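You operate a simulated robot arm through the tools that you are given. There is no shell and no other tool.

Carry out the task below with a simulated two-armed robot. There is one attempt and no reset: what you move stays moved.

TASK
Set the cap beside the jig into it and dose it as marked.
Fine: dose slider to the mark, spout over the cap, one pull of the lever; park the spout after. Set down upright: metal cap. Where these are worked on the way, their far stop is far enough and under half their travel is too little: spout.
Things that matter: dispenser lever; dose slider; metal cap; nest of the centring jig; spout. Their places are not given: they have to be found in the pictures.

The check looks at the end state, three seconds after you hand in, the way a careful person would. Anything else that was tipped, shoved, dropped, spilled or broken makes it a failure. A push-on lid holds only when it is set on centred and level and pressed home; a screw cap is set on level and turned clockwise until tight.

THE ROBOT
Two 7-joint arms with fingered hands on one trunk that stands fixed in place. Base frame: the origin is at the foot of the trunk, x ahead of it, y to its left, z up. Lengths are in mm, angles in rad, forces in N, time in s.
The left shoulder is at [70, 162, 1396], the right one opposite. With the tool pointing down near the work surface each hand reaches from about 100 to 740 mm from the base axis, measured 20 degrees to its own side. Payload 4 kg a hand.
Tool frame (each hand has its own): the origin (TCP) lies between the finger pads and is the grasp point; the fingertips stand 26 mm ahead of it; z points along the fingers, y is the line along which they close. The gripper opens to 132 mm; its body begins 73 mm behind the TCP. The gripper is a hand of 4 fingers: y runs from the thumb to the fingers, the wrist lies at [0, 0, -224] in the tool frame.
Orientation is told as [roll, pitch, yaw] about the base's x, y, z axes, in that order, counted from this pose: with the fingers straight down and closing along the base's y, the tool's x points along the base's -x, its y along +y and its z along -z.

THE INTERFACE
- The arms move only by the tool servo_tool. It takes "left_increments", "right_increments" or both (then of equal length, played together; a hand with none holds still); each is a list of rows, each a list of 6 numbers: the shift along the tool's x, y, z in units of 30 mm (1.0 is 30 mm), then the turn, a rotation vector about the tool's x, y, z in units of 8 degrees (1.0 is 8 degrees). In form: [[dx, dy, dz, wx, wy, wz], ...]. A call has 1 to 20 rows; each row shifts and turns the commanded pose from where the row before left it, along the tool's axes as they then stand. A call with a number of a shift or a turn outside -1 to 1 is refused whole. A row lasts 0.2 s, in which the tool goes at most 50 mm and 0.15 rad; a call with a longer step from one row to the next is refused whole. A pose out of reach is approached as far as the arm can. The call stops where the force on the tool passes 40 N (or 10 N more than at its start, if that is more) or the arm is blocked; 0.2 s more then pass. In this call time passes only in rows, and 0.2 s behind the last. The reply holds the time, the measured pose of the TCP, the force on the tool along the base axes, the opening and the grip force, in the units named above and with some noise, with the torque about the TCP (base axes, N m) and any sound that the robot's microphone picked up.
- Cameras (640 x 400 px; columns grow to the right, rows downward): "scene" is now at [114.2, -55.4, 1616.6]; the picture's right is [-0.66, -0.75, 0.00], its down [-0.48, 0.42, -0.77] and it looks along [0.58, -0.51, -0.64] (base axes); focal length 344 px, centre (320, 200). "left" rides on the left gripper at [-73, 6, -94] in its tool frame; the picture's right is [-0.08, -1.00, 0.00], its down [0.78, -0.06, -0.62] and it looks along [0.62, -0.05, 0.79] (tool axes); focal length 230 px, centre (320, 200). "right" rides on the right gripper at [73, 6, -94] in its tool frame; the picture's right is [-0.08, 1.00, 0.00], its down [-0.79, -0.06, -0.62] and it looks along [-0.61, -0.05, 0.79] (tool axes); focal length 230 px, centre (320, 200).
- capture(camera): a new picture of that camera. It takes no simulated time.
- move_column(by): slides the trunk up (or, below 0, down) by that many mm; the arms and the scene camera ride with it, the base frame stays. It gives what a move gives, with no picture.
- curl_fingers(finger1, finger2, finger3, thumb_bend, hand): sets how far each is bent, from 0 (flat) to 1 (curled in); at 0.3 the hand is open as for a grip, at 0.7 the pads meet at the TCP. One left out holds its place. A second passes; each finger stops where it meets its share of the squeeze, and holds until it gets a number again. It is the only way to open and close the hand. It gives what a move gives, with no picture; readings hold the bend of each and the force on the fingers (four entries, about 0 where the hand has none), thumb and palm.
- turn_head(pan, tilt): turns the head with the scene camera to pan (to the left, within 1.501 rad either way) and tilt (down, from -0.506 to 1.204), counted from straight ahead of the robot. It gives what a move gives.
- probe_pixels(camera, pixels): for up to 12 pixels [column, row] of the newest picture of that camera ("zoom" is the newest enlarged one), the place [x, y, z] in the base frame of the surface seen there, good to about 2 mm. It takes no simulated time.
- enlarge(camera, box): a new picture of the part [left, top, right, bottom] of that camera's present view, enlarged. It takes no simulated time.
- hand_in(): hands the job in; it is judged then, once.

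Leave the grippers open and the arms clear of the work at the hand-in unless told otherwise.

The tools are called after ">>>" as a command line: name --argument value ..., lists and objects as JSON in quotes. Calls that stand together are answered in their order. servo_tool: Moves the arms, as the interface text tells. Its arguments: {"type":"object","properties":{"left_increments":{"type":"array","items":{"type":"array","items":{"type":"number"}}},"right_increments":{"type":"array","items":{"type":"array","items":{"type":"number"}}}},"required":[]} The other tools are called the same way: move_column (by) moves the trunk up or down; curl_fingers (finger1, finger2, finger3, thumb_bend, hand) moves the fingers one by one; turn_head (pan, tilt) turns the head that bears the scene camera; capture (camera) takes a picture; probe_pixels (camera, pixels) gives the place of the surface under pixels of a picture; enlarge (camera, box) takes an enlarged picture of a part of a camera's view; hand_in () hands the job in.

At the start:

```text
time_s: 0.0
left_position: [473.9, -94.4, 1360.2]
left_ee_rot: [-0.001, 0.001, 0.0]
left_ft_force: [0.1, 0.3, 0.2]
left_wrist_torque: [0.01, -0.01, -0.01]
left_gripper_width: 131.5
left_gripper_force: 0.2
left_shape: jaw
left_bend: [0.3, 0.3, 0.3, 0.3]
left_finger forces: [0.0, 0.0, 0.0, 0.0, 0.0, 0.1]
right_position: [226.7, -247.1, 1425.9]
right_ee_rot: [0.0, -0.003, 0.0]
right_ft_force: [0.5, 0.1, 0.1]
right_wrist_torque: [-0.01, -0.04, 0.0]
right_gripper_width: 131.8
right_gripper_force: 0.0
right_shape: jaw
right_bend: [0.3, 0.3, 0.3, 0.3]
right_finger forces: [0.0, 0.1, 0.0, 0.0, 0.1, 0.2]
trunk travel left (down, up): [-875.0, 65.0]
head pan, tilt (commanded): [-0.723, 0.688]
```

scene: 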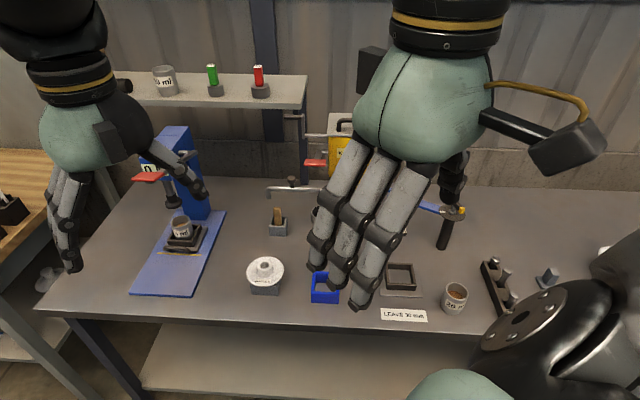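
right: 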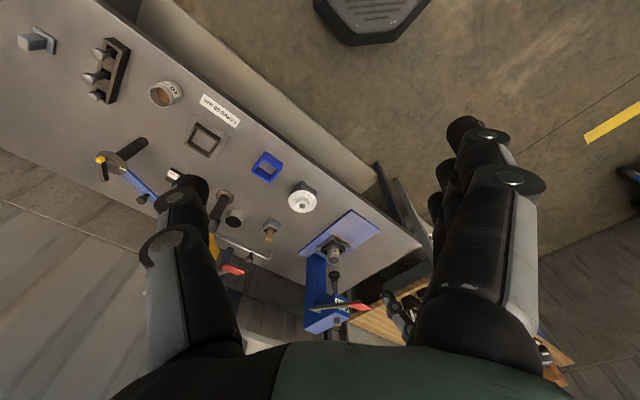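
left: 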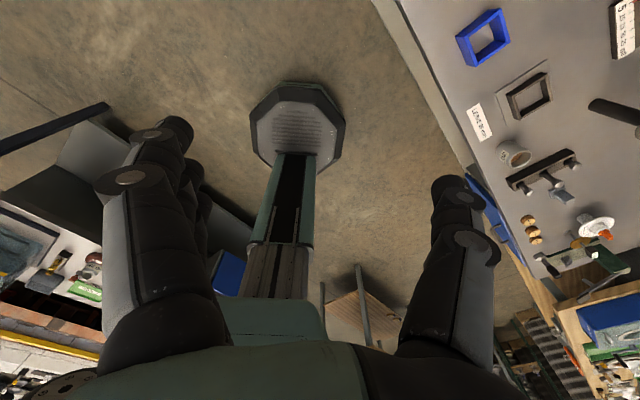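

The scene camera shows a bench with a blue press, a yellow dispenser behind the left hand, a blue square frame and a dark square frame. The left hand covers part of the bench, so I'll take enlarged views first to tell the objects apart.

>>> enlarge --camera "scene" --box '[240, 80, 480, 330]'

>>> enlarge --camera "scene" --box '[100, 50, 340, 320]'

>>> enlarge --camera "right" --box '[60, 20, 380, 340]'

```text
1.60 times, centred on (360, 205) of scene
```

zoom: 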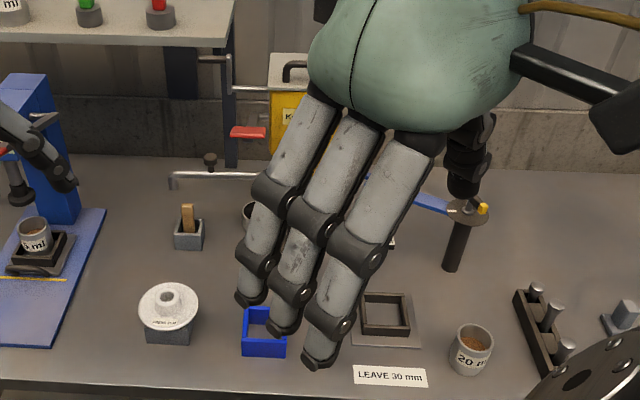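

```text
1.48 times, centred on (220, 185) of scene
```

zoom: 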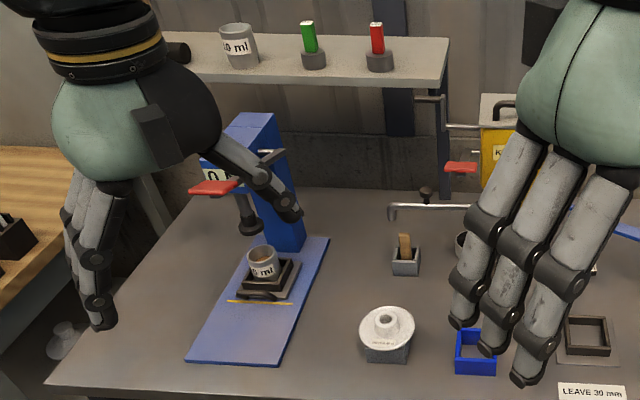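

```text
1.25 times, centred on (220, 180) of right
```

zoom: 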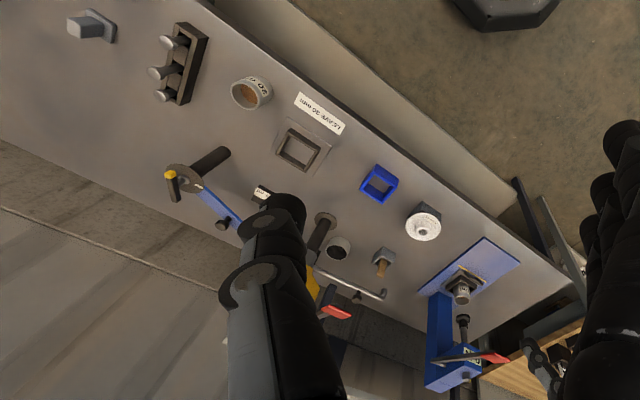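

The left hand covers the dispenser. I'll move it straight to the robot's left, along base +y, 360 mm in free air at z 1360. Then I'll look again.

>>> servo_tool --left_increments '[[0, 1, 0, 0, 0, 0], [0, 1, 0, 0, 0, 0], [0, 1, 0, 0, 0, 0], [0, 1, 0, 0, 0, 0], [0, 1, 0, 0, 0, 0], [0, 1, 0, 0, 0, 0], [0, 1, 0, 0, 0, 0], [0, 1, 0, 0, 0, 0], [0, 1, 0, 0, 0, 0], [0, 1, 0, 0, 0, 0], [0, 1, 0, 0, 0, 0], [0, 1, 0, 0, 0, 0]]'

>>> capture --camera "scene"

```text
time_s: 2.6
left_position: [475.8, 269.8, 1359.0]
left_ee_rot: [-0.002, 0.001, -0.003]
left_ft_force: [-0.3, 0.3, 0.9]
left_wrist_torque: [-0.05, 0.0, 0.05]
left_gripper_width: 132.1
left_gripper_force: 0.0
left_shape: jaw
left_bend: [0.3, 0.3, 0.3, 0.3]
left_finger forces: [0.1, 0.0, 0.0, 0.1, 0.0, 0.1]
right_position: [225.8, -245.4, 1425.9]
right_ee_rot: [-0.001, -0.002, -0.001]
right_ft_force: [0.5, 0.2, 0.0]
right_wrist_torque: [-0.02, 0.0, 0.02]
right_gripper_width: 131.6
right_gripper_force: 0.0
right_shape: jaw
right_bend: [0.3, 0.3, 0.3, 0.3]
right_finger forces: [0.0, 0.0, 0.0, 0.0, 0.0, 0.0]
trunk travel left (down, up): [-875.0, 65.0]
head pan, tilt (commanded): [-0.723, 0.688]
```

```text
taken
```

scene: 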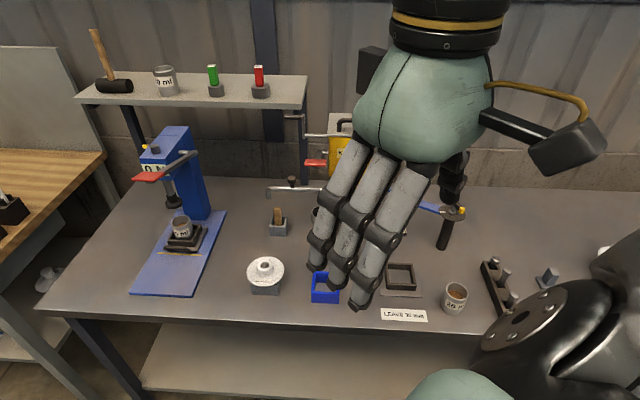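

The hand in the way is actually the right one. I'll probe key points to learn the table height and layout, then move the right hand 270 mm toward -y and 90 mm back.

>>> probe_pixels --camera "scene" --pixels '[[265, 267], [325, 287], [400, 278], [455, 297], [278, 220], [182, 226], [250, 315], [170, 280], [316, 163], [440, 210], [500, 285], [230, 240]]'

>>> servo_tool --right_increments '[[0.4, -1, 0, 0, 0, 0], [0.4, -1, 0, 0, 0, 0], [0.4, -1, 0, 0, 0, 0], [0.4, -1, 0, 0, 0, 0], [0.4, -1, 0, 0, 0, 0], [0.4, -1, 0, 0, 0, 0], [0.4, -1, 0, 0, 0, 0], [0.2, -1, 0, 0, 0, 0], [0, -1, 0, 0, 0, 0]]'

>>> capture --camera "scene"

```text
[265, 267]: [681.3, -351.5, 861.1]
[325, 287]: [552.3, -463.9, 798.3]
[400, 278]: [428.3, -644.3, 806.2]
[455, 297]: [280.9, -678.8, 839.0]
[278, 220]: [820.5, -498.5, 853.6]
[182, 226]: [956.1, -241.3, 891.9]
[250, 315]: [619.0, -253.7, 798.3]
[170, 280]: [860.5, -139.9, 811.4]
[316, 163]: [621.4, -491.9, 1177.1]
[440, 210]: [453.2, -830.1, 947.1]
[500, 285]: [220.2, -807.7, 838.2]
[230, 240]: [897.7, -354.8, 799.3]
```

```text
time_s: 4.6
left_position: [476.8, 266.2, 1358.5]
left_ee_rot: [0.002, -0.002, -0.001]
left_ft_force: [0.7, -0.2, -0.3]
left_wrist_torque: [0.03, 0.01, -0.02]
left_gripper_width: 131.9
left_gripper_force: 0.1
left_shape: jaw
left_bend: [0.3, 0.3, 0.3, 0.3]
left_finger forces: [0.1, 0.0, 0.1, 0.1, 0.0, 0.0]
right_position: [195.2, -483.5, 1355.1]
right_ee_rot: [0.001, 0.0, 0.0]
right_ft_force: [0.4, -0.3, -0.1]
right_wrist_torque: [0.0, -0.05, -0.01]
right_gripper_width: 131.8
right_gripper_force: 0.0
right_shape: jaw
right_bend: [0.3, 0.3, 0.3, 0.3]
right_finger forces: [0.0, 0.1, 0.0, 0.0, 0.0, 0.0]
right hand out of reach, approached as far as the arm can: row 3, 4, 5, 6, 7, 8, 9
trunk travel left (down, up): [-875.0, 65.0]
head pan, tilt (commanded): [-0.723, 0.688]
```

```text
taken
```

scene: 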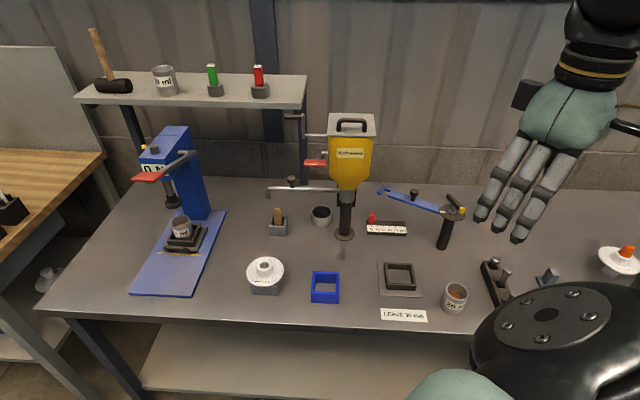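

The view is clear now. I see the yellow dispenser at (348,165), its red lever at (316,163), a swing spout at (300,188), a scale with a red knob at (385,227) and a round dark cup at (322,214). I'll enlarge each area for detail.

>>> enlarge --camera "scene" --box '[250, 100, 410, 250]'

>>> enlarge --camera "scene" --box '[360, 180, 520, 330]'

>>> enlarge --camera "scene" --box '[360, 205, 412, 240]'

>>> enlarge --camera "scene" --box '[240, 195, 350, 310]'

>>> enlarge --camera "scene" --box '[120, 110, 240, 300]'

```text
2.67 times, centred on (330, 175) of scene
```

zoom: 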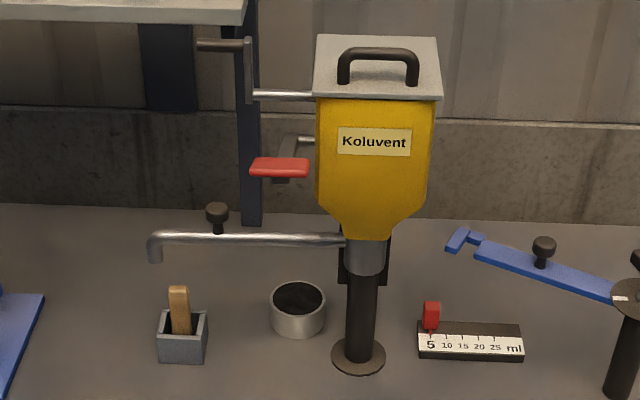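

```text
2.67 times, centred on (440, 255) of scene
```

zoom: 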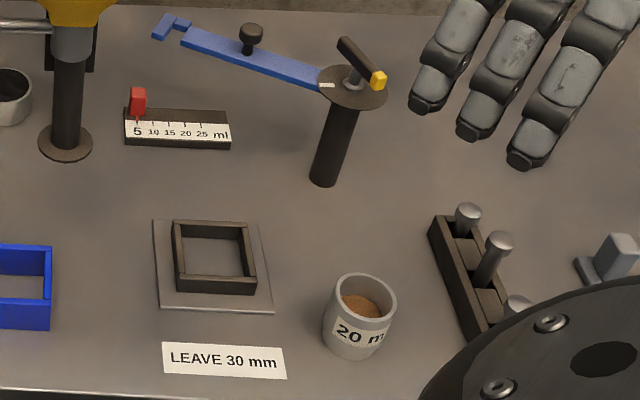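

```text
11.43 times, centred on (386, 222) of scene
```

zoom: 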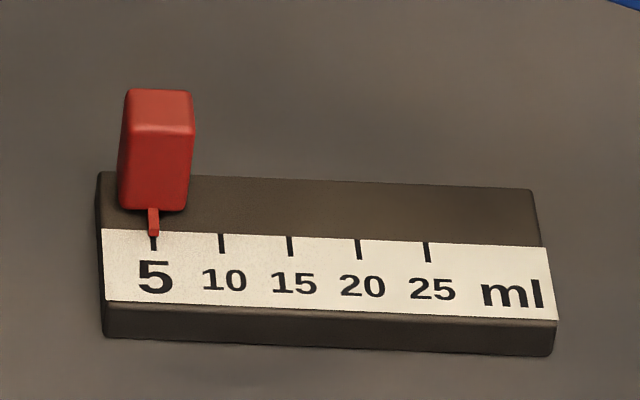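

```text
3.48 times, centred on (295, 252) of scene
```

zoom: 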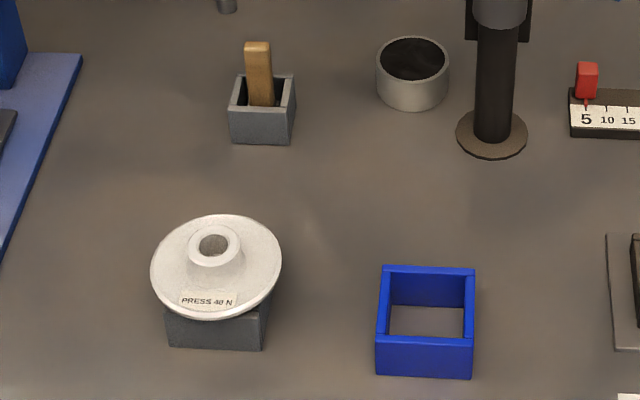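

```text
2.11 times, centred on (180, 205) of scene
```

zoom: 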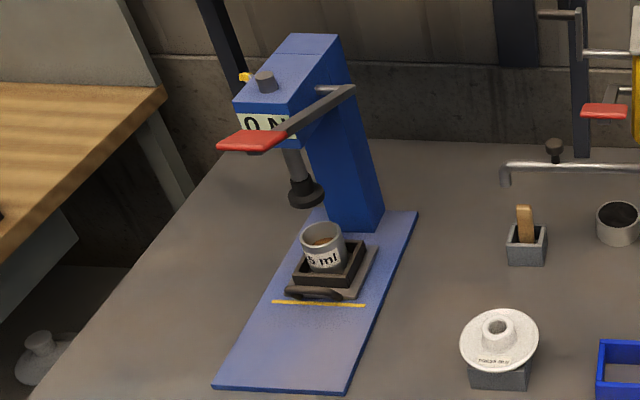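

The scale reads 5 ml now, with marks at 10, 15, 20 and 25. The cup at (455,297) is labelled "20 ml" and sits beside a dark square nest on a plate. I'll zoom in on that cup, the nest and the spout, then probe for coordinates.

>>> enlarge --camera "scene" --box '[375, 250, 487, 320]'

>>> probe_pixels --camera "zoom" --pixels '[[455, 200], [400, 230], [455, 168], [510, 200], [460, 320], [60, 110], [250, 110], [90, 240], [260, 240], [155, 180], [30, 250], [300, 260]]'

>>> probe_pixels --camera "scene" --pixels '[[455, 288], [442, 290], [468, 292], [455, 283], [456, 297], [456, 313], [384, 264], [413, 264], [386, 290], [418, 290], [400, 275], [400, 300]]'

>>> probe_pixels --camera "scene" --pixels '[[269, 191], [269, 196], [291, 180], [291, 188], [310, 189], [330, 189], [344, 210], [344, 235], [316, 163], [307, 163], [322, 139], [290, 117]]'

>>> probe_pixels --camera "scene" --pixels '[[371, 217], [372, 223], [372, 229], [370, 233], [404, 233], [403, 224], [388, 190], [420, 203], [412, 193], [446, 214], [460, 212], [445, 245]]'

```text
5.71 times, centred on (431, 285) of scene
```

zoom: 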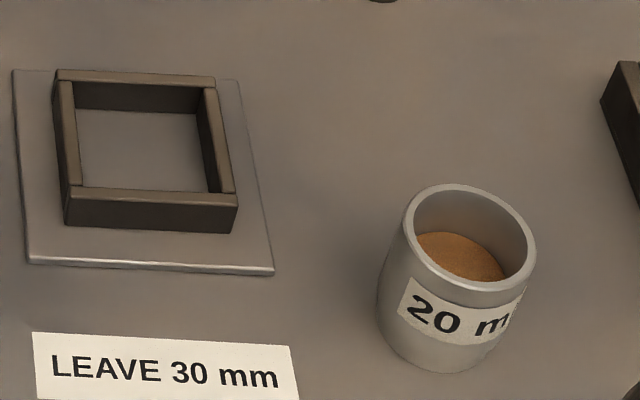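

```text
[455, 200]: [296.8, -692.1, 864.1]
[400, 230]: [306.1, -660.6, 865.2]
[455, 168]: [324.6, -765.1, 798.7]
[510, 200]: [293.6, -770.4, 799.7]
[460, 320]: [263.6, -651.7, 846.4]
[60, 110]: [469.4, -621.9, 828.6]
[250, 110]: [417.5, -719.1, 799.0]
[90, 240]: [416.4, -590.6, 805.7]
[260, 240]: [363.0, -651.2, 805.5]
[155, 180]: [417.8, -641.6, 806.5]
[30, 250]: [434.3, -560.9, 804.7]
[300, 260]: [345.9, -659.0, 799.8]
```

```text
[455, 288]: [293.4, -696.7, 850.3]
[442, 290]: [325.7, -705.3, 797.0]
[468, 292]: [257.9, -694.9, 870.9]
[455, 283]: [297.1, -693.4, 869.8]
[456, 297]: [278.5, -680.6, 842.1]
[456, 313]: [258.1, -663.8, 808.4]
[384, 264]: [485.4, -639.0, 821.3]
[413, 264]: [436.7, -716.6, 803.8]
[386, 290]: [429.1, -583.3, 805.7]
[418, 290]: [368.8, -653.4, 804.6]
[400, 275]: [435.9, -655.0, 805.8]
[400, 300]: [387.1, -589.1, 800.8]
```

```text
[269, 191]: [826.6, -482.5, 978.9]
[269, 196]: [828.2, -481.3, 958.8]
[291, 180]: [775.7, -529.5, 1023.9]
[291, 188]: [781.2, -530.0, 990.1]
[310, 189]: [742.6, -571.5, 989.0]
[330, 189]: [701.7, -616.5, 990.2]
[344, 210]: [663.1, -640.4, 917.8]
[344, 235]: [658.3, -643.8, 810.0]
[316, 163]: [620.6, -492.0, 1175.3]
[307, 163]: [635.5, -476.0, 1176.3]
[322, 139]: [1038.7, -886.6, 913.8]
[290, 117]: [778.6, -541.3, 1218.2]
```

```text
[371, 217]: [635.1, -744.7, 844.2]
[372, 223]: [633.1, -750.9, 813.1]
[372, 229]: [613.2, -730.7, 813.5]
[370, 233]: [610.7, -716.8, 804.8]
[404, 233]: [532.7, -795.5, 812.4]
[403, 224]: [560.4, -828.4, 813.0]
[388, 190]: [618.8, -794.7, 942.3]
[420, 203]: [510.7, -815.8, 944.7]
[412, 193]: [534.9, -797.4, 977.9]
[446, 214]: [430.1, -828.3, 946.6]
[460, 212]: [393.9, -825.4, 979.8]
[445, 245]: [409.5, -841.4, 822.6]
```

The table top is at z≈798. The "20 ml" cap stands at about (294,-697) with its rim at z≈870, and has brown content. The jig nest is at about (430,-648). The dispenser post is at about (658,-648), and the spout tip is parked at about (828,-482). I'll pan the head further right to see what surrounds the cap, and zoom on the scale and the lever.

>>> turn_head --pan -1.05 --tilt 0.72

>>> capture --camera "scene"

>>> capture --camera "right"

```text
time_s: 5.4
left_position: [475.6, 268.2, 1359.8]
left_ee_rot: [0.0, 0.0, 0.0]
left_ft_force: [-0.4, 0.5, 0.0]
left_wrist_torque: [0.0, 0.0, 0.01]
left_gripper_width: 132.0
left_gripper_force: 0.0
left_shape: jaw
left_bend: [0.3, 0.3, 0.3, 0.3]
left_finger forces: [0.0, 0.1, 0.0, 0.0, 0.0, 0.0]
right_position: [194.3, -481.5, 1355.0]
right_ee_rot: [-0.001, -0.001, 0.0]
right_ft_force: [-0.1, 0.0, 0.0]
right_wrist_torque: [0.01, -0.02, 0.0]
right_gripper_width: 131.8
right_gripper_force: 0.1
right_shape: jaw
right_bend: [0.3, 0.3, 0.3, 0.3]
right_finger forces: [0.0, 0.0, 0.0, 0.0, 0.0, 0.1]
trunk travel left (down, up): [-875.0, 65.0]
head pan, tilt (commanded): [-1.051, 0.721]
```

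```text
taken
```

scene: 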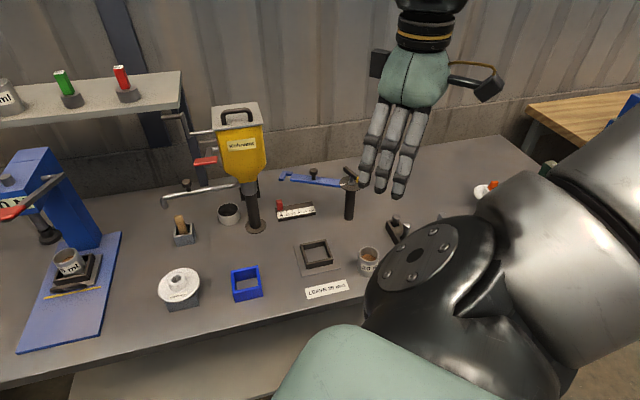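

```text
taken
```

right: 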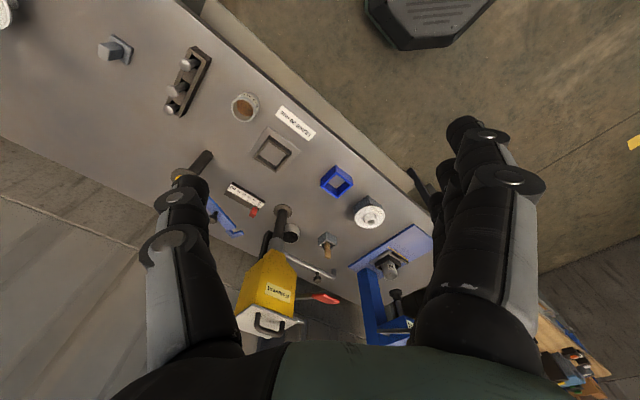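

From this angle the right arm covers the lower right of the view. I'll lower the trunk 150 mm so the work is easier to reach. Both hands will come down to about z 1205, still well above everything under them. Then I'll look again with a pan in between.

>>> move_column --by -150

>>> turn_head --pan -0.9 --tilt 0.75

>>> capture --camera "scene"

>>> capture --camera "right"

```text
time_s: 7.2
left_position: [476.1, 267.9, 1209.9]
left_ee_rot: [0.0, 0.001, 0.001]
left_ft_force: [0.8, -0.8, -0.4]
left_wrist_torque: [0.02, -0.02, 0.01]
left_gripper_width: 132.3
left_gripper_force: 0.0
left_shape: jaw
left_bend: [0.3, 0.3, 0.3, 0.3]
left_finger forces: [0.1, 0.0, 0.0, 0.0, 0.1, 0.1]
right_position: [194.8, -482.3, 1204.6]
right_ee_rot: [0.0, -0.002, 0.002]
right_ft_force: [-0.1, -0.2, -0.4]
right_wrist_torque: [-0.02, -0.01, 0.01]
right_gripper_width: 131.7
right_gripper_force: 0.0
right_shape: jaw
right_bend: [0.3, 0.3, 0.3, 0.3]
right_finger forces: [0.0, 0.0, 0.0, 0.0, 0.0, 0.1]
trunk travel left (down, up): [-725.0, 215.0]
head pan, tilt (commanded): [-1.051, 0.721]
```

```text
time_s: 7.9
left_position: [476.6, 268.2, 1208.9]
left_ee_rot: [0.002, -0.001, 0.0]
left_ft_force: [-0.3, 0.4, 0.7]
left_wrist_torque: [0.0, 0.02, -0.01]
left_gripper_width: 132.0
left_gripper_force: 0.0
left_shape: jaw
left_bend: [0.3, 0.3, 0.3, 0.3]
left_finger forces: [0.0, 0.1, 0.0, 0.1, 0.0, 0.0]
right_position: [194.7, -482.5, 1203.3]
right_ee_rot: [0.001, -0.002, 0.0]
right_ft_force: [-1.1, -0.2, 0.6]
right_wrist_torque: [0.01, -0.02, 0.0]
right_gripper_width: 131.9
right_gripper_force: 0.0
right_shape: jaw
right_bend: [0.3, 0.3, 0.3, 0.3]
right_finger forces: [0.0, 0.0, 0.1, 0.0, 0.1, 0.0]
trunk travel left (down, up): [-725.0, 215.0]
head pan, tilt (commanded): [-0.901, 0.75]
```

```text
taken
```

scene: 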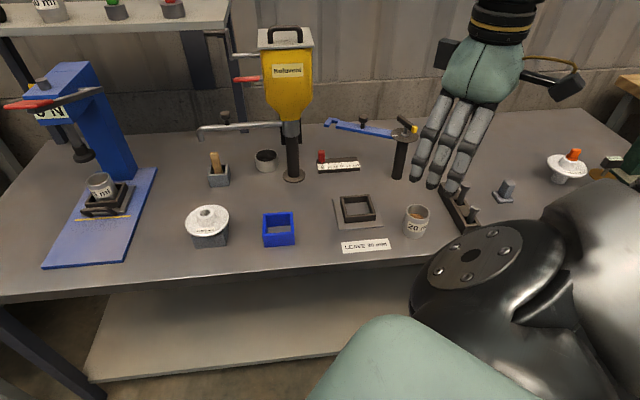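

```text
taken
```

right: 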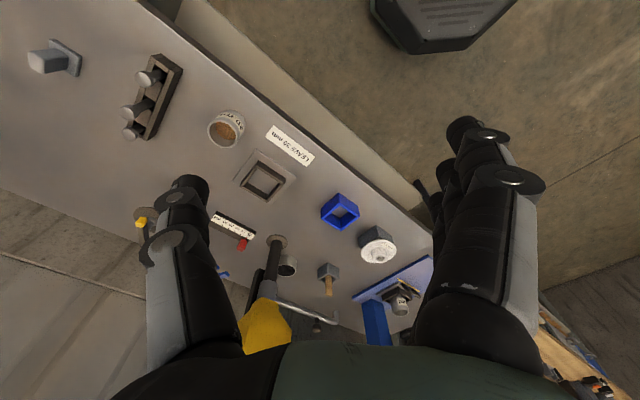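

Now I see the cap at (416,221), the nest at (358,207), the pin block at (460,210) and the scale at (337,164). I'll zoom on the cap and nest and probe their edges for accurate centres.

>>> enlarge --camera "scene" --box '[325, 165, 485, 265]'

>>> probe_pixels --camera "zoom" --pixels '[[324, 175], [352, 164], [404, 170], [365, 187], [363, 230], [330, 245], [395, 245], [360, 283], [365, 173], [400, 185], [330, 185], [357, 210]]'

>>> probe_pixels --camera "zoom" --pixels '[[74, 128], [180, 122], [214, 192], [82, 206], [125, 124], [195, 160], [150, 203], [77, 165], [95, 135], [172, 132], [190, 190], [145, 170]]'

>>> probe_pixels --camera "zoom" --pixels '[[455, 100], [470, 70], [535, 85], [575, 170], [590, 240], [510, 190], [30, 150], [236, 240], [300, 60], [275, 45], [490, 130], [560, 245]]'

```text
4.00 times, centred on (405, 215) of scene
```

zoom: 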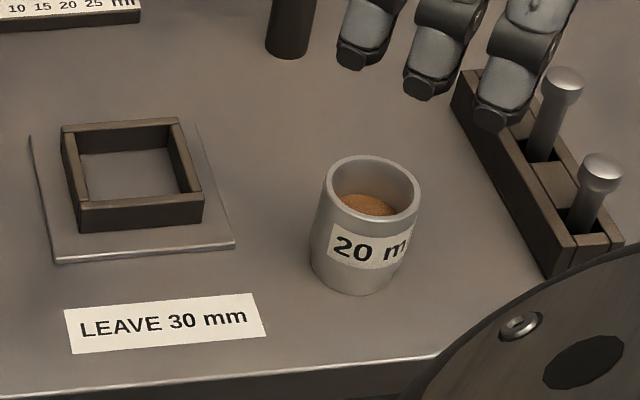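

```text
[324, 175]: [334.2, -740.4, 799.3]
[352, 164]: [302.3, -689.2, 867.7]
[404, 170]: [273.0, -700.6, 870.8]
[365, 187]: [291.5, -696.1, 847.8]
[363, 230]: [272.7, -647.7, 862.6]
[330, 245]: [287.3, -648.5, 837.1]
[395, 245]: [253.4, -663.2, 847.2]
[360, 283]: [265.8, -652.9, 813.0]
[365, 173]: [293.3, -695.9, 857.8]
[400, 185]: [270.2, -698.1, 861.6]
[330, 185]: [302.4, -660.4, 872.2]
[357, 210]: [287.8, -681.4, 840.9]
```

```text
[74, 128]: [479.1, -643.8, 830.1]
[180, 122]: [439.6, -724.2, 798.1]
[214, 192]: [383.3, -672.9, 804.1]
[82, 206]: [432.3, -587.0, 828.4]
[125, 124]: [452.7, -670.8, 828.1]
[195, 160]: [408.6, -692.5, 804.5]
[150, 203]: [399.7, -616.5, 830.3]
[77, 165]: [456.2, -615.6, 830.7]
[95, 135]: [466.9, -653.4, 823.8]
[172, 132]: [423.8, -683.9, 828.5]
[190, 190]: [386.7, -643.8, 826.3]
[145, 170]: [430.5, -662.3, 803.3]
```

```text
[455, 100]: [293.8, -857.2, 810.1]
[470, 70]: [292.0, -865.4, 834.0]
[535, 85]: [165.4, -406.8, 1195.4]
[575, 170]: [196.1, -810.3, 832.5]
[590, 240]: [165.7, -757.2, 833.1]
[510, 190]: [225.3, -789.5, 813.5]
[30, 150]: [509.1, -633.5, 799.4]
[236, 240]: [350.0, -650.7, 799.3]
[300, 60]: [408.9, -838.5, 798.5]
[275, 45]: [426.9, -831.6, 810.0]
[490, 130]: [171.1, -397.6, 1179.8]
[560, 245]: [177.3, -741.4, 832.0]
```

The cap's circle fits a centre near (280,-679) with a radius of about 30.5 mm and a rim at z≈870. The pin block runs from (294,-857) to (166,-750), clear of the hand's thumb side. I'll zoom tightly on the nest and probe more of its frame.

>>> enlarge --camera "scene" --box '[330, 185, 390, 235]'

>>> enlarge --camera "scene" --box '[310, 145, 366, 180]'

```text
8.00 times, centred on (360, 210) of scene
```

zoom: 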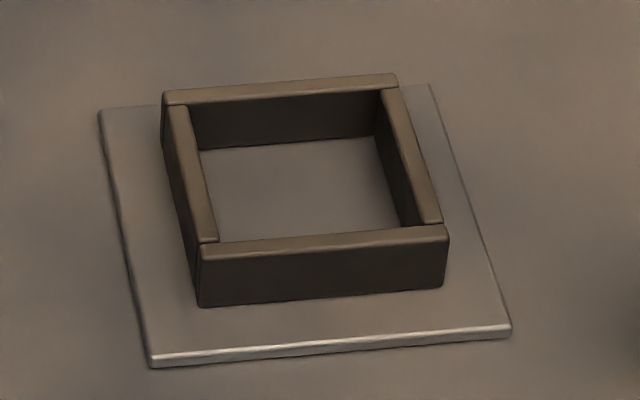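

```text
11.43 times, centred on (338, 162) of scene
```

zoom: 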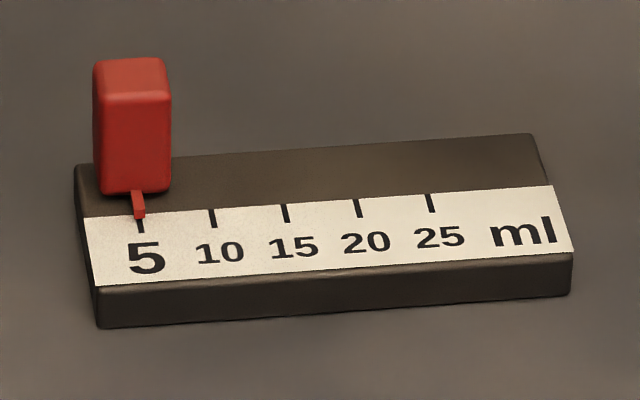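

The newest zoom is the scale, so I'll probe its marks at (141,222), (213,216), (286,211), (359,206) and (431,201), plus the knob and the block edges. After that I'll re-zoom on the nest.

>>> probe_pixels --camera "zoom" --pixels '[[141, 226], [213, 220], [286, 214], [359, 209], [431, 204], [138, 214], [105, 85], [160, 80], [135, 130], [135, 65], [85, 175], [535, 145]]'

>>> enlarge --camera "scene" --box '[330, 185, 390, 235]'

>>> probe_pixels --camera "zoom" --pixels '[[172, 97], [390, 80], [438, 217], [205, 250], [280, 88], [420, 165], [320, 241], [195, 175], [440, 235], [300, 195], [105, 112], [505, 325]]'

```text
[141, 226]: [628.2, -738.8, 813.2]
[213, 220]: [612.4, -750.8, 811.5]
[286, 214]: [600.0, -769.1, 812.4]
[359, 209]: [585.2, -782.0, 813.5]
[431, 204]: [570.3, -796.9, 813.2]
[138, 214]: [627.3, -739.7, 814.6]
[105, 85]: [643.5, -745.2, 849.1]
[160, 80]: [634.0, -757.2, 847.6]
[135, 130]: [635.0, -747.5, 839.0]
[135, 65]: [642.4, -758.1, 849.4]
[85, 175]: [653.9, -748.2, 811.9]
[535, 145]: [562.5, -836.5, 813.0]
```

```text
8.00 times, centred on (360, 210) of scene
```

zoom: 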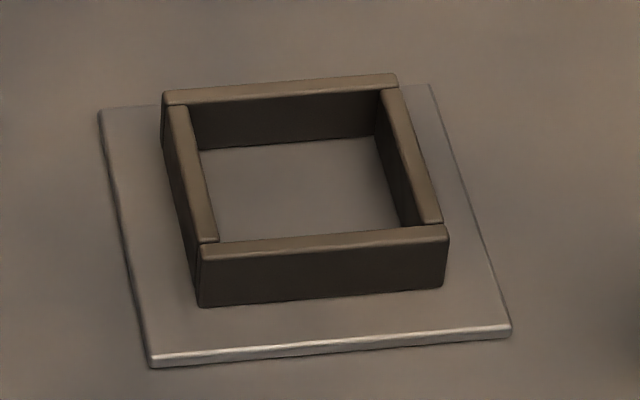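

```text
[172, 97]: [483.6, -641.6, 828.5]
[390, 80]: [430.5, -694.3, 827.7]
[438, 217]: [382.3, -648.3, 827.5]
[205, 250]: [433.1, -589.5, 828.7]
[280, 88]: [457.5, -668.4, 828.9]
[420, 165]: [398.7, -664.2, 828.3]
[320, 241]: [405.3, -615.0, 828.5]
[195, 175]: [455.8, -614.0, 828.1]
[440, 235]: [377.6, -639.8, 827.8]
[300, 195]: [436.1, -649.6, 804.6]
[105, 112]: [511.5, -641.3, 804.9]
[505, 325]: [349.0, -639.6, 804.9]
```

The nest centre comes out at about (431,-642), turned 45°, with plate top z≈805 and frame top z≈828.5. The scale marks are 20.5 mm apart along (-0.707,-0.707), so going from 5 to 20 means moving the slider about 61.5 mm. Next I'll look closely at the dispenser lever and spout.

>>> enlarge --camera "scene" --box '[190, 20, 330, 190]'

>>> enlarge --camera "scene" --box '[220, 50, 300, 100]'

>>> probe_pixels --camera "zoom" --pixels '[[120, 225], [200, 225], [330, 225], [260, 230], [310, 200], [310, 190], [330, 40], [40, 60], [400, 150], [500, 200], [600, 200], [290, 250]]'

```text
2.35 times, centred on (260, 105) of scene
```

zoom: 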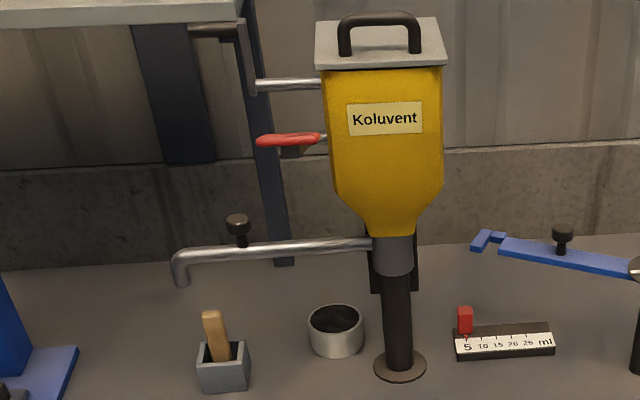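

```text
8.00 times, centred on (260, 75) of scene
```

zoom: 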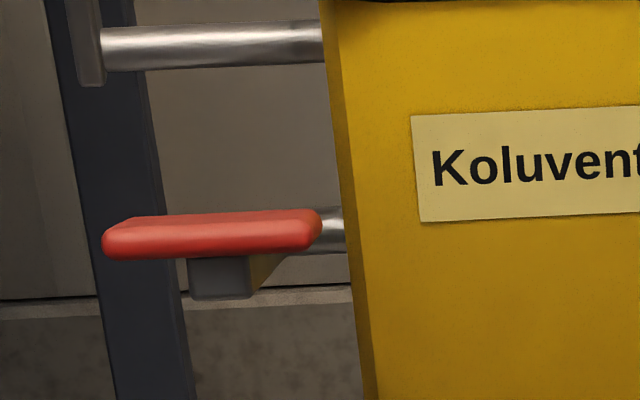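

```text
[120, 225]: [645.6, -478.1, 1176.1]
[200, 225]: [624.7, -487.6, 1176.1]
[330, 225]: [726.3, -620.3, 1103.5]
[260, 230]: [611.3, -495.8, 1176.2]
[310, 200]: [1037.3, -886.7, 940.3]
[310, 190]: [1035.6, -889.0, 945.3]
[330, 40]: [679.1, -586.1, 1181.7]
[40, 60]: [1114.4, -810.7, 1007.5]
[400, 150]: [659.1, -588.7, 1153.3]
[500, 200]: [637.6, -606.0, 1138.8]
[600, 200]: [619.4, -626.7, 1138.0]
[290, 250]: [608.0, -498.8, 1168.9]
```

The lever's red grip spans about (646,-478) to (605,-505) at z 1176. Its pivot rod comes out of the body near (726,-620,1103), so pulling it means pressing the grip down. Before using the right hand near things, I'll measure its finger shape in the scene view.

>>> enlarge --camera "scene" --box '[390, 0, 590, 200]'

>>> probe_pixels --camera "zoom" --pixels '[[89, 360], [145, 375], [200, 380], [110, 300], [170, 310], [230, 310], [140, 220], [195, 240], [250, 230], [185, 60], [270, 130], [365, 175]]'

>>> probe_pixels --camera "zoom" --pixels '[[595, 165], [590, 190], [570, 200], [620, 155], [480, 180], [470, 110], [260, 260], [265, 200], [240, 340], [180, 100], [140, 100], [350, 60]]'

```text
2.00 times, centred on (490, 100) of scene
```

zoom: 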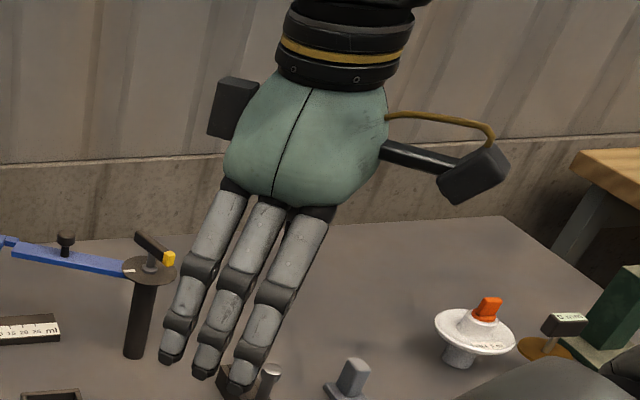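

```text
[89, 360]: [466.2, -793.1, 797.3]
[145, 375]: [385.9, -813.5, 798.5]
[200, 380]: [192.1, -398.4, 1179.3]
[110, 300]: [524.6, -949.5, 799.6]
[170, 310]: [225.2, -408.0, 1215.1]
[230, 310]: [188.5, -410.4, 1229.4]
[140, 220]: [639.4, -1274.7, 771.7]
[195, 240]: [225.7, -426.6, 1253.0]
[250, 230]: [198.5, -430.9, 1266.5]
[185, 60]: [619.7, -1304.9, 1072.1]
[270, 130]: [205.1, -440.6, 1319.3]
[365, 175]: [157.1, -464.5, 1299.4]
```

```text
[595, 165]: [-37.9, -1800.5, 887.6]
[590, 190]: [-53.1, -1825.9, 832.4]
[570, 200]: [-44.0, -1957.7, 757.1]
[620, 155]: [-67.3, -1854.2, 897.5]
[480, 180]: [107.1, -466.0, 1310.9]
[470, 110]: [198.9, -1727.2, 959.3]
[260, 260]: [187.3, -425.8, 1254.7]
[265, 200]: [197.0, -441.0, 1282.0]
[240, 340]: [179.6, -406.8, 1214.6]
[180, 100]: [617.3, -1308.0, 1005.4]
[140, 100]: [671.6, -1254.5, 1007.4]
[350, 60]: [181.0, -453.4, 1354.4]
```

The open fingers sit at tool y≈+74 to +84 with about 28 mm between fingers. The slider's end position lies under the blue arm, which is at z≈942, so I'll pinch the slider knob with the hand tilted about 50° forward, using only the middle finger and thumb. I'll lower the trunk 100 mm, curl fingers 1 and 3 away and half-close finger 2 and the thumb. Then I'll look.

>>> move_column --by -100

>>> curl_fingers --hand "right" --finger1 1.0 --finger2 0.5 --finger3 1.0 --thumb_bend 0.5

>>> capture --camera "right"

>>> capture --camera "scene"

```text
time_s: 9.2
left_position: [475.9, 268.2, 1110.1]
left_ee_rot: [0.001, 0.002, 0.0]
left_ft_force: [0.1, 0.0, -0.3]
left_wrist_torque: [0.0, -0.01, 0.02]
left_gripper_width: 131.9
left_gripper_force: 0.1
left_shape: jaw
left_bend: [0.3, 0.3, 0.3, 0.3]
left_finger forces: [0.1, 0.0, 0.0, 0.0, 0.0, 0.0]
right_position: [195.9, -482.5, 1105.3]
right_ee_rot: [-0.001, -0.002, -0.004]
right_ft_force: [-0.2, 0.0, 0.6]
right_wrist_torque: [-0.01, 0.02, 0.02]
right_gripper_width: 132.0
right_gripper_force: 0.0
right_shape: jaw
right_bend: [0.3, 0.3, 0.3, 0.3]
right_finger forces: [0.0, 0.0, 0.0, 0.0, 0.0, 0.0]
trunk travel left (down, up): [-625.0, 315.0]
head pan, tilt (commanded): [-0.901, 0.75]
```

```text
time_s: 10.2
left_position: [475.8, 267.4, 1109.4]
left_ee_rot: [0.0, 0.0, 0.001]
left_ft_force: [0.4, 0.3, 0.3]
left_wrist_torque: [-0.04, 0.01, 0.0]
left_gripper_width: 131.8
left_gripper_force: 0.0
left_shape: jaw
left_bend: [0.3, 0.3, 0.3, 0.3]
left_finger forces: [0.0, 0.0, 0.0, 0.0, 0.1, 0.1]
right_position: [195.0, -482.6, 1105.3]
right_ee_rot: [-0.002, -0.001, 0.001]
right_ft_force: [0.7, 0.2, 0.6]
right_wrist_torque: [-0.02, 0.01, -0.01]
right_gripper_width: 47.6
right_gripper_force: 0.1
right_shape: fingers
right_bend: [1.0, 0.5, 1.0, 0.5]
right_finger forces: [0.0, 0.0, 0.0, 0.0, 0.0, 0.1]
trunk travel left (down, up): [-625.0, 315.0]
head pan, tilt (commanded): [-0.901, 0.75]
```

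```text
taken
```

right: 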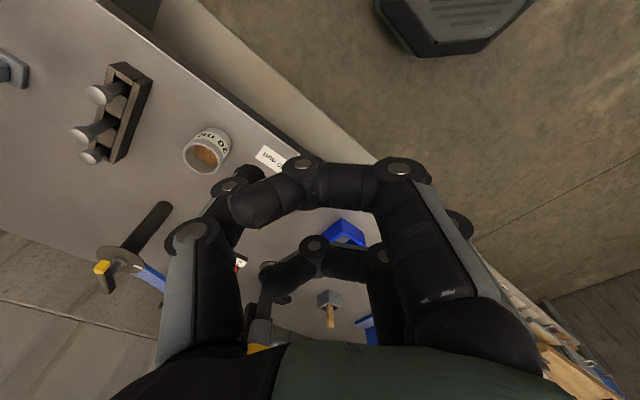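

```text
taken
```

scene: 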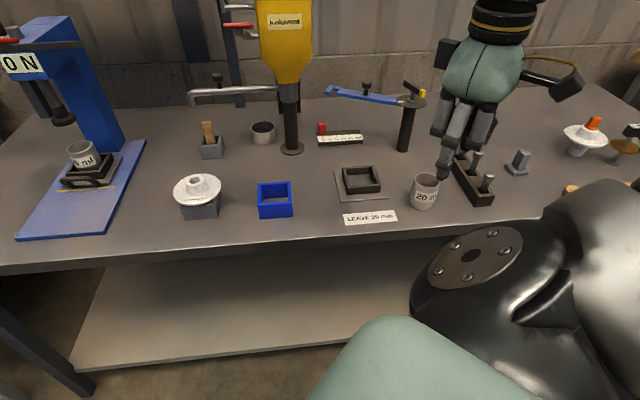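

The half-closed finger and thumb leave a gap of about 48 mm. The curled fingers stay about 24 mm behind the grasp point, which clears the scale base. Now I'll turn the right hand in place, first yaw -45°, then 50° of forward tilt.

>>> servo_tool --right_increments '[[0, 0, 0, 0, 0, 0.9375], [0, 0, 0, 0, 0, 0.9375], [0, 0, 0, 0, 0, 0.9375], [0, 0, 0, 0, 0, 0.9375], [0, 0, 0, 0, 0, 0.9375], [0, 0, 0, 0, 0, 0.9375], [0, 0, 0, 0, -0.893, 0], [0, 0, 0, 0, -0.893, 0], [0, 0, 0, 0, -0.893, 0], [0, 0, 0, 0, -0.893, 0], [0, 0, 0, 0, -0.893, 0], [0, 0, 0, 0, -0.893, 0], [0, 0, 0, 0, -0.893, 0]]'

>>> capture --camera "scene"

```text
time_s: 13.0
left_position: [475.8, 270.0, 1109.5]
left_ee_rot: [-0.002, 0.0, -0.001]
left_ft_force: [-0.5, 1.0, 0.4]
left_wrist_torque: [-0.01, -0.04, 0.0]
left_gripper_width: 132.3
left_gripper_force: 0.1
left_shape: jaw
left_bend: [0.3, 0.3, 0.3, 0.3]
left_finger forces: [0.1, 0.1, 0.0, 0.0, 0.1, 0.0]
right_position: [233.6, -450.6, 1198.1]
right_ee_rot: [0.005, -0.616, -0.787]
right_ft_force: [-0.2, -0.1, 0.6]
right_wrist_torque: [-0.01, -0.01, -0.04]
right_gripper_width: 47.8
right_gripper_force: 0.0
right_shape: fingers
right_bend: [1.0, 0.5, 1.0, 0.5]
right_finger forces: [0.1, 0.1, 0.0, 0.1, 0.0, 0.1]
right hand out of reach, approached as far as the arm can: row 9, 10, 11, 12, 13
trunk travel left (down, up): [-625.0, 315.0]
head pan, tilt (commanded): [-0.901, 0.75]
```

```text
taken
```

scene: 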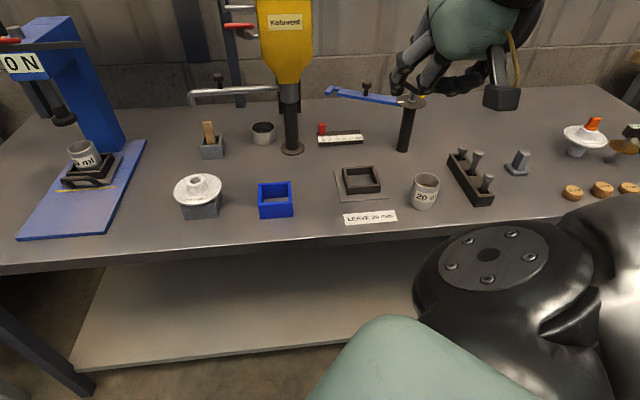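

The hand stopped at about 35° of tilt because the pose was too close to the body to reach. I'll move forward along the tool axis a little and see which pose the command continues from.

>>> servo_tool --right_increments '[[-0.257, 0.257, 0.893, 0, 0, 0], [-0.257, 0.257, 0.893, 0, 0, 0], [-0.257, 0.257, 0.893, 0, 0, 0], [-0.257, 0.257, 0.893, 0, 0, 0]]'

```text
time_s: 14.0
left_position: [477.1, 267.4, 1109.0]
left_ee_rot: [0.003, 0.005, 0.001]
left_ft_force: [-0.5, 0.4, 0.5]
left_wrist_torque: [0.01, 0.01, -0.03]
left_gripper_width: 132.2
left_gripper_force: 0.1
left_shape: jaw
left_bend: [0.3, 0.3, 0.3, 0.3]
left_finger forces: [0.0, 0.1, 0.0, 0.1, 0.1, 0.0]
right_position: [302.8, -484.2, 1147.3]
right_ee_rot: [0.004, -0.618, -0.79]
right_ft_force: [0.5, 0.3, -0.1]
right_wrist_torque: [0.0, -0.02, -0.02]
right_gripper_width: 47.5
right_gripper_force: 0.1
right_shape: fingers
right_bend: [1.0, 0.5, 1.0, 0.5]
right_finger forces: [0.1, 0.0, 0.1, 0.0, 0.0, 0.1]
right hand out of reach, approached as far as the arm can: row 1, 2
trunk travel left (down, up): [-625.0, 315.0]
head pan, tilt (commanded): [-0.901, 0.75]
```

The command continues from the reached pose, now at (303,-484,1147) with 35° tilt. I'll add the remaining 14.6° of tilt here.

>>> servo_tool --right_increments '[[0, 0, 0, 0, -0.9125, 0], [0, 0, 0, 0, -0.9125, 0]]'

```text
time_s: 14.6
left_position: [475.0, 267.8, 1109.6]
left_ee_rot: [0.001, -0.002, 0.001]
left_ft_force: [0.5, 0.4, 0.0]
left_wrist_torque: [0.02, 0.01, 0.0]
left_gripper_width: 131.7
left_gripper_force: 0.1
left_shape: jaw
left_bend: [0.3, 0.3, 0.3, 0.3]
left_finger forces: [0.1, 0.1, 0.1, 0.0, 0.1, 0.0]
right_position: [301.8, -484.1, 1147.4]
right_ee_rot: [0.004, -0.62, -0.787]
right_ft_force: [-0.6, 0.5, 0.9]
right_wrist_torque: [-0.02, 0.02, -0.02]
right_gripper_width: 47.8
right_gripper_force: 0.1
right_shape: fingers
right_bend: [1.0, 0.5, 1.0, 0.5]
right_finger forces: [0.0, 0.1, 0.0, 0.1, 0.0, 0.0]
right hand out of reach, approached as far as the arm can: row 1, 2
trunk travel left (down, up): [-625.0, 315.0]
head pan, tilt (commanded): [-0.901, 0.75]
```

The tilt is blocked here because the arm is folded. I'll move outward first, to about (500,-640,1000), and tilt there. The way there is clear of the cap at z 870 and the jig at z 828.

>>> servo_tool --right_increments '[[-0.395, 0.099, 0.883, 0, 0, 0], [-0.395, 0.099, 0.883, 0, 0, 0], [-0.395, 0.099, 0.883, 0, 0, 0], [-0.395, 0.099, 0.883, 0, 0, 0], [-0.395, 0.099, 0.883, 0, 0, 0], [-0.395, 0.099, 0.883, 0, 0, 0], [-0.395, 0.099, 0.883, 0, 0, 0], [-0.395, 0.099, 0.883, 0, 0, 0], [-0.395, 0.099, 0.883, 0, 0, 0], [-0.395, 0.099, 0.883, 0, 0, 0], [0, 0, 0, 0, -0.9125, 0], [0, 0, 0, 0, -0.9125, 0]]'

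>>> capture --camera "scene"

>>> capture --camera "right"

```text
time_s: 17.2
left_position: [476.8, 268.1, 1107.9]
left_ee_rot: [0.001, 0.002, 0.0]
left_ft_force: [-0.7, -0.2, 0.7]
left_wrist_torque: [0.03, 0.02, -0.01]
left_gripper_width: 131.9
left_gripper_force: 0.1
left_shape: jaw
left_bend: [0.3, 0.3, 0.3, 0.3]
left_finger forces: [0.1, 0.1, 0.0, 0.1, 0.0, 0.0]
right_position: [500.0, -639.3, 1002.2]
right_ee_rot: [0.005, -0.874, -0.79]
right_ft_force: [0.7, -0.3, -0.8]
right_wrist_torque: [-0.01, 0.0, -0.02]
right_gripper_width: 47.7
right_gripper_force: 0.0
right_shape: fingers
right_bend: [1.0, 0.5, 1.0, 0.5]
right_finger forces: [0.1, 0.1, 0.0, 0.0, 0.1, 0.0]
trunk travel left (down, up): [-625.0, 315.0]
head pan, tilt (commanded): [-0.901, 0.75]
```

```text
taken
```

scene: 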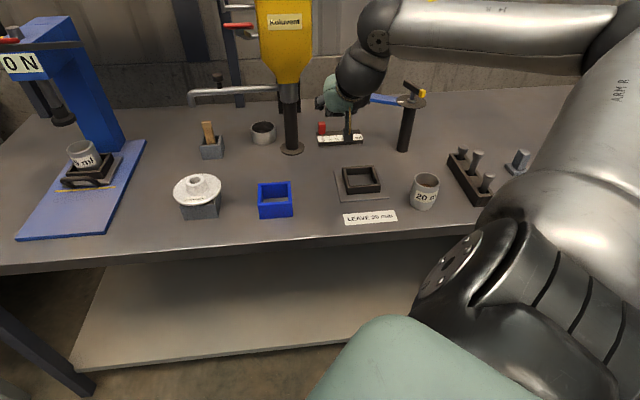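

```text
taken
```

right: 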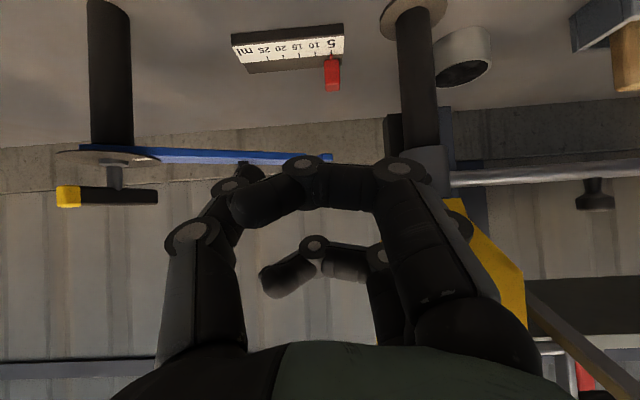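

The tilt is now 50° at (500,-639,1002), and the hand camera sees the scale at (288,48) with the red knob at (333,75). I'll move to the pre-approach point, 130 mm short of the knob along the tool axis.

>>> servo_tool --right_increments '[[0.053, 0.124, 0.752, 0, 0, 0], [0.053, 0.124, 0.752, 0, 0, 0], [0.053, 0.124, 0.752, 0, 0, 0], [0.053, 0.124, 0.752, 0, 0, 0], [0.053, 0.124, 0.752, 0, 0, 0]]'

>>> capture --camera "scene"

>>> capture --camera "right"

```text
time_s: 18.4
left_position: [476.7, 266.9, 1110.1]
left_ee_rot: [0.001, 0.003, 0.001]
left_ft_force: [-0.1, -0.6, -0.7]
left_wrist_torque: [0.01, -0.02, -0.03]
left_gripper_width: 131.8
left_gripper_force: 0.1
left_shape: jaw
left_bend: [0.3, 0.3, 0.3, 0.3]
left_finger forces: [0.0, 0.0, 0.0, 0.0, 0.1, 0.0]
right_position: [571.2, -683.1, 920.5]
right_ee_rot: [0.002, -0.872, -0.787]
right_ft_force: [0.6, 0.1, 0.7]
right_wrist_torque: [0.01, -0.02, 0.02]
right_gripper_width: 47.6
right_gripper_force: 0.0
right_shape: fingers
right_bend: [1.0, 0.5, 1.0, 0.5]
right_finger forces: [0.0, 0.0, 0.1, 0.0, 0.0, 0.0]
trunk travel left (down, up): [-625.0, 315.0]
head pan, tilt (commanded): [-0.901, 0.75]
```

```text
taken
```

scene: 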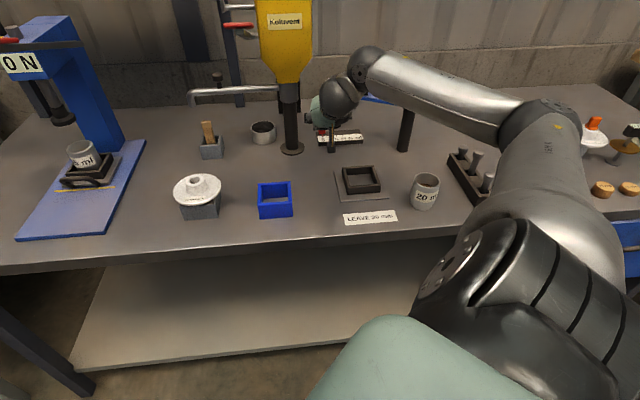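

```text
taken
```

right: 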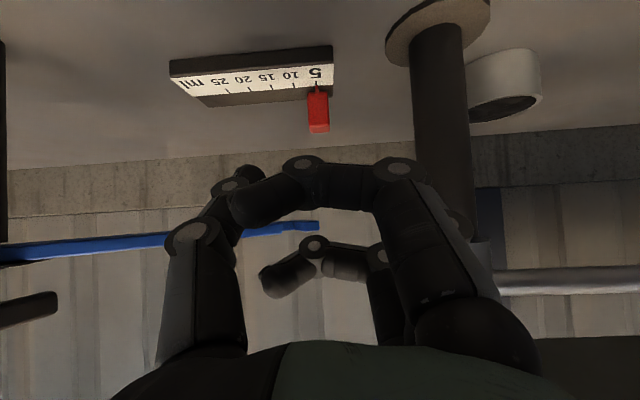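

The knob shows at (318,112) in the hand camera, nearly centred between thumb and finger. I'll probe the knob and the post from this close view.

>>> probe_pixels --camera "right" --pixels '[[311, 112], [325, 112], [318, 100], [318, 130], [313, 128], [324, 128], [318, 90], [440, 100], [440, 20], [300, 228], [280, 95], [210, 88]]'

>>> enlarge --camera "right" --box '[160, 30, 480, 230]'

```text
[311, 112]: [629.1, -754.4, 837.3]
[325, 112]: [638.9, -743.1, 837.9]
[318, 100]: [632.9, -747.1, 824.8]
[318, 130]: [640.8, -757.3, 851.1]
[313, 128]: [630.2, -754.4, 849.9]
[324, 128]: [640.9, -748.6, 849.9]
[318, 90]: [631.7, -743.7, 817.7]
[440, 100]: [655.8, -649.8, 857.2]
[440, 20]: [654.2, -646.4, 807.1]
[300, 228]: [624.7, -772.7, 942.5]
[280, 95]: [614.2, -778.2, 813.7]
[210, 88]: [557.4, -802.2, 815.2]
```

```text
2.00 times, centred on (320, 130) of right
```

zoom: 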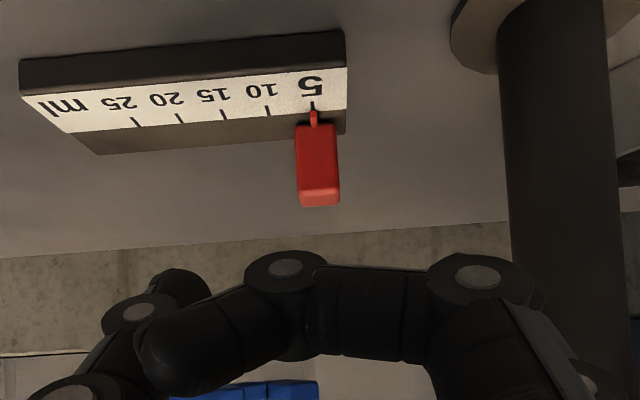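

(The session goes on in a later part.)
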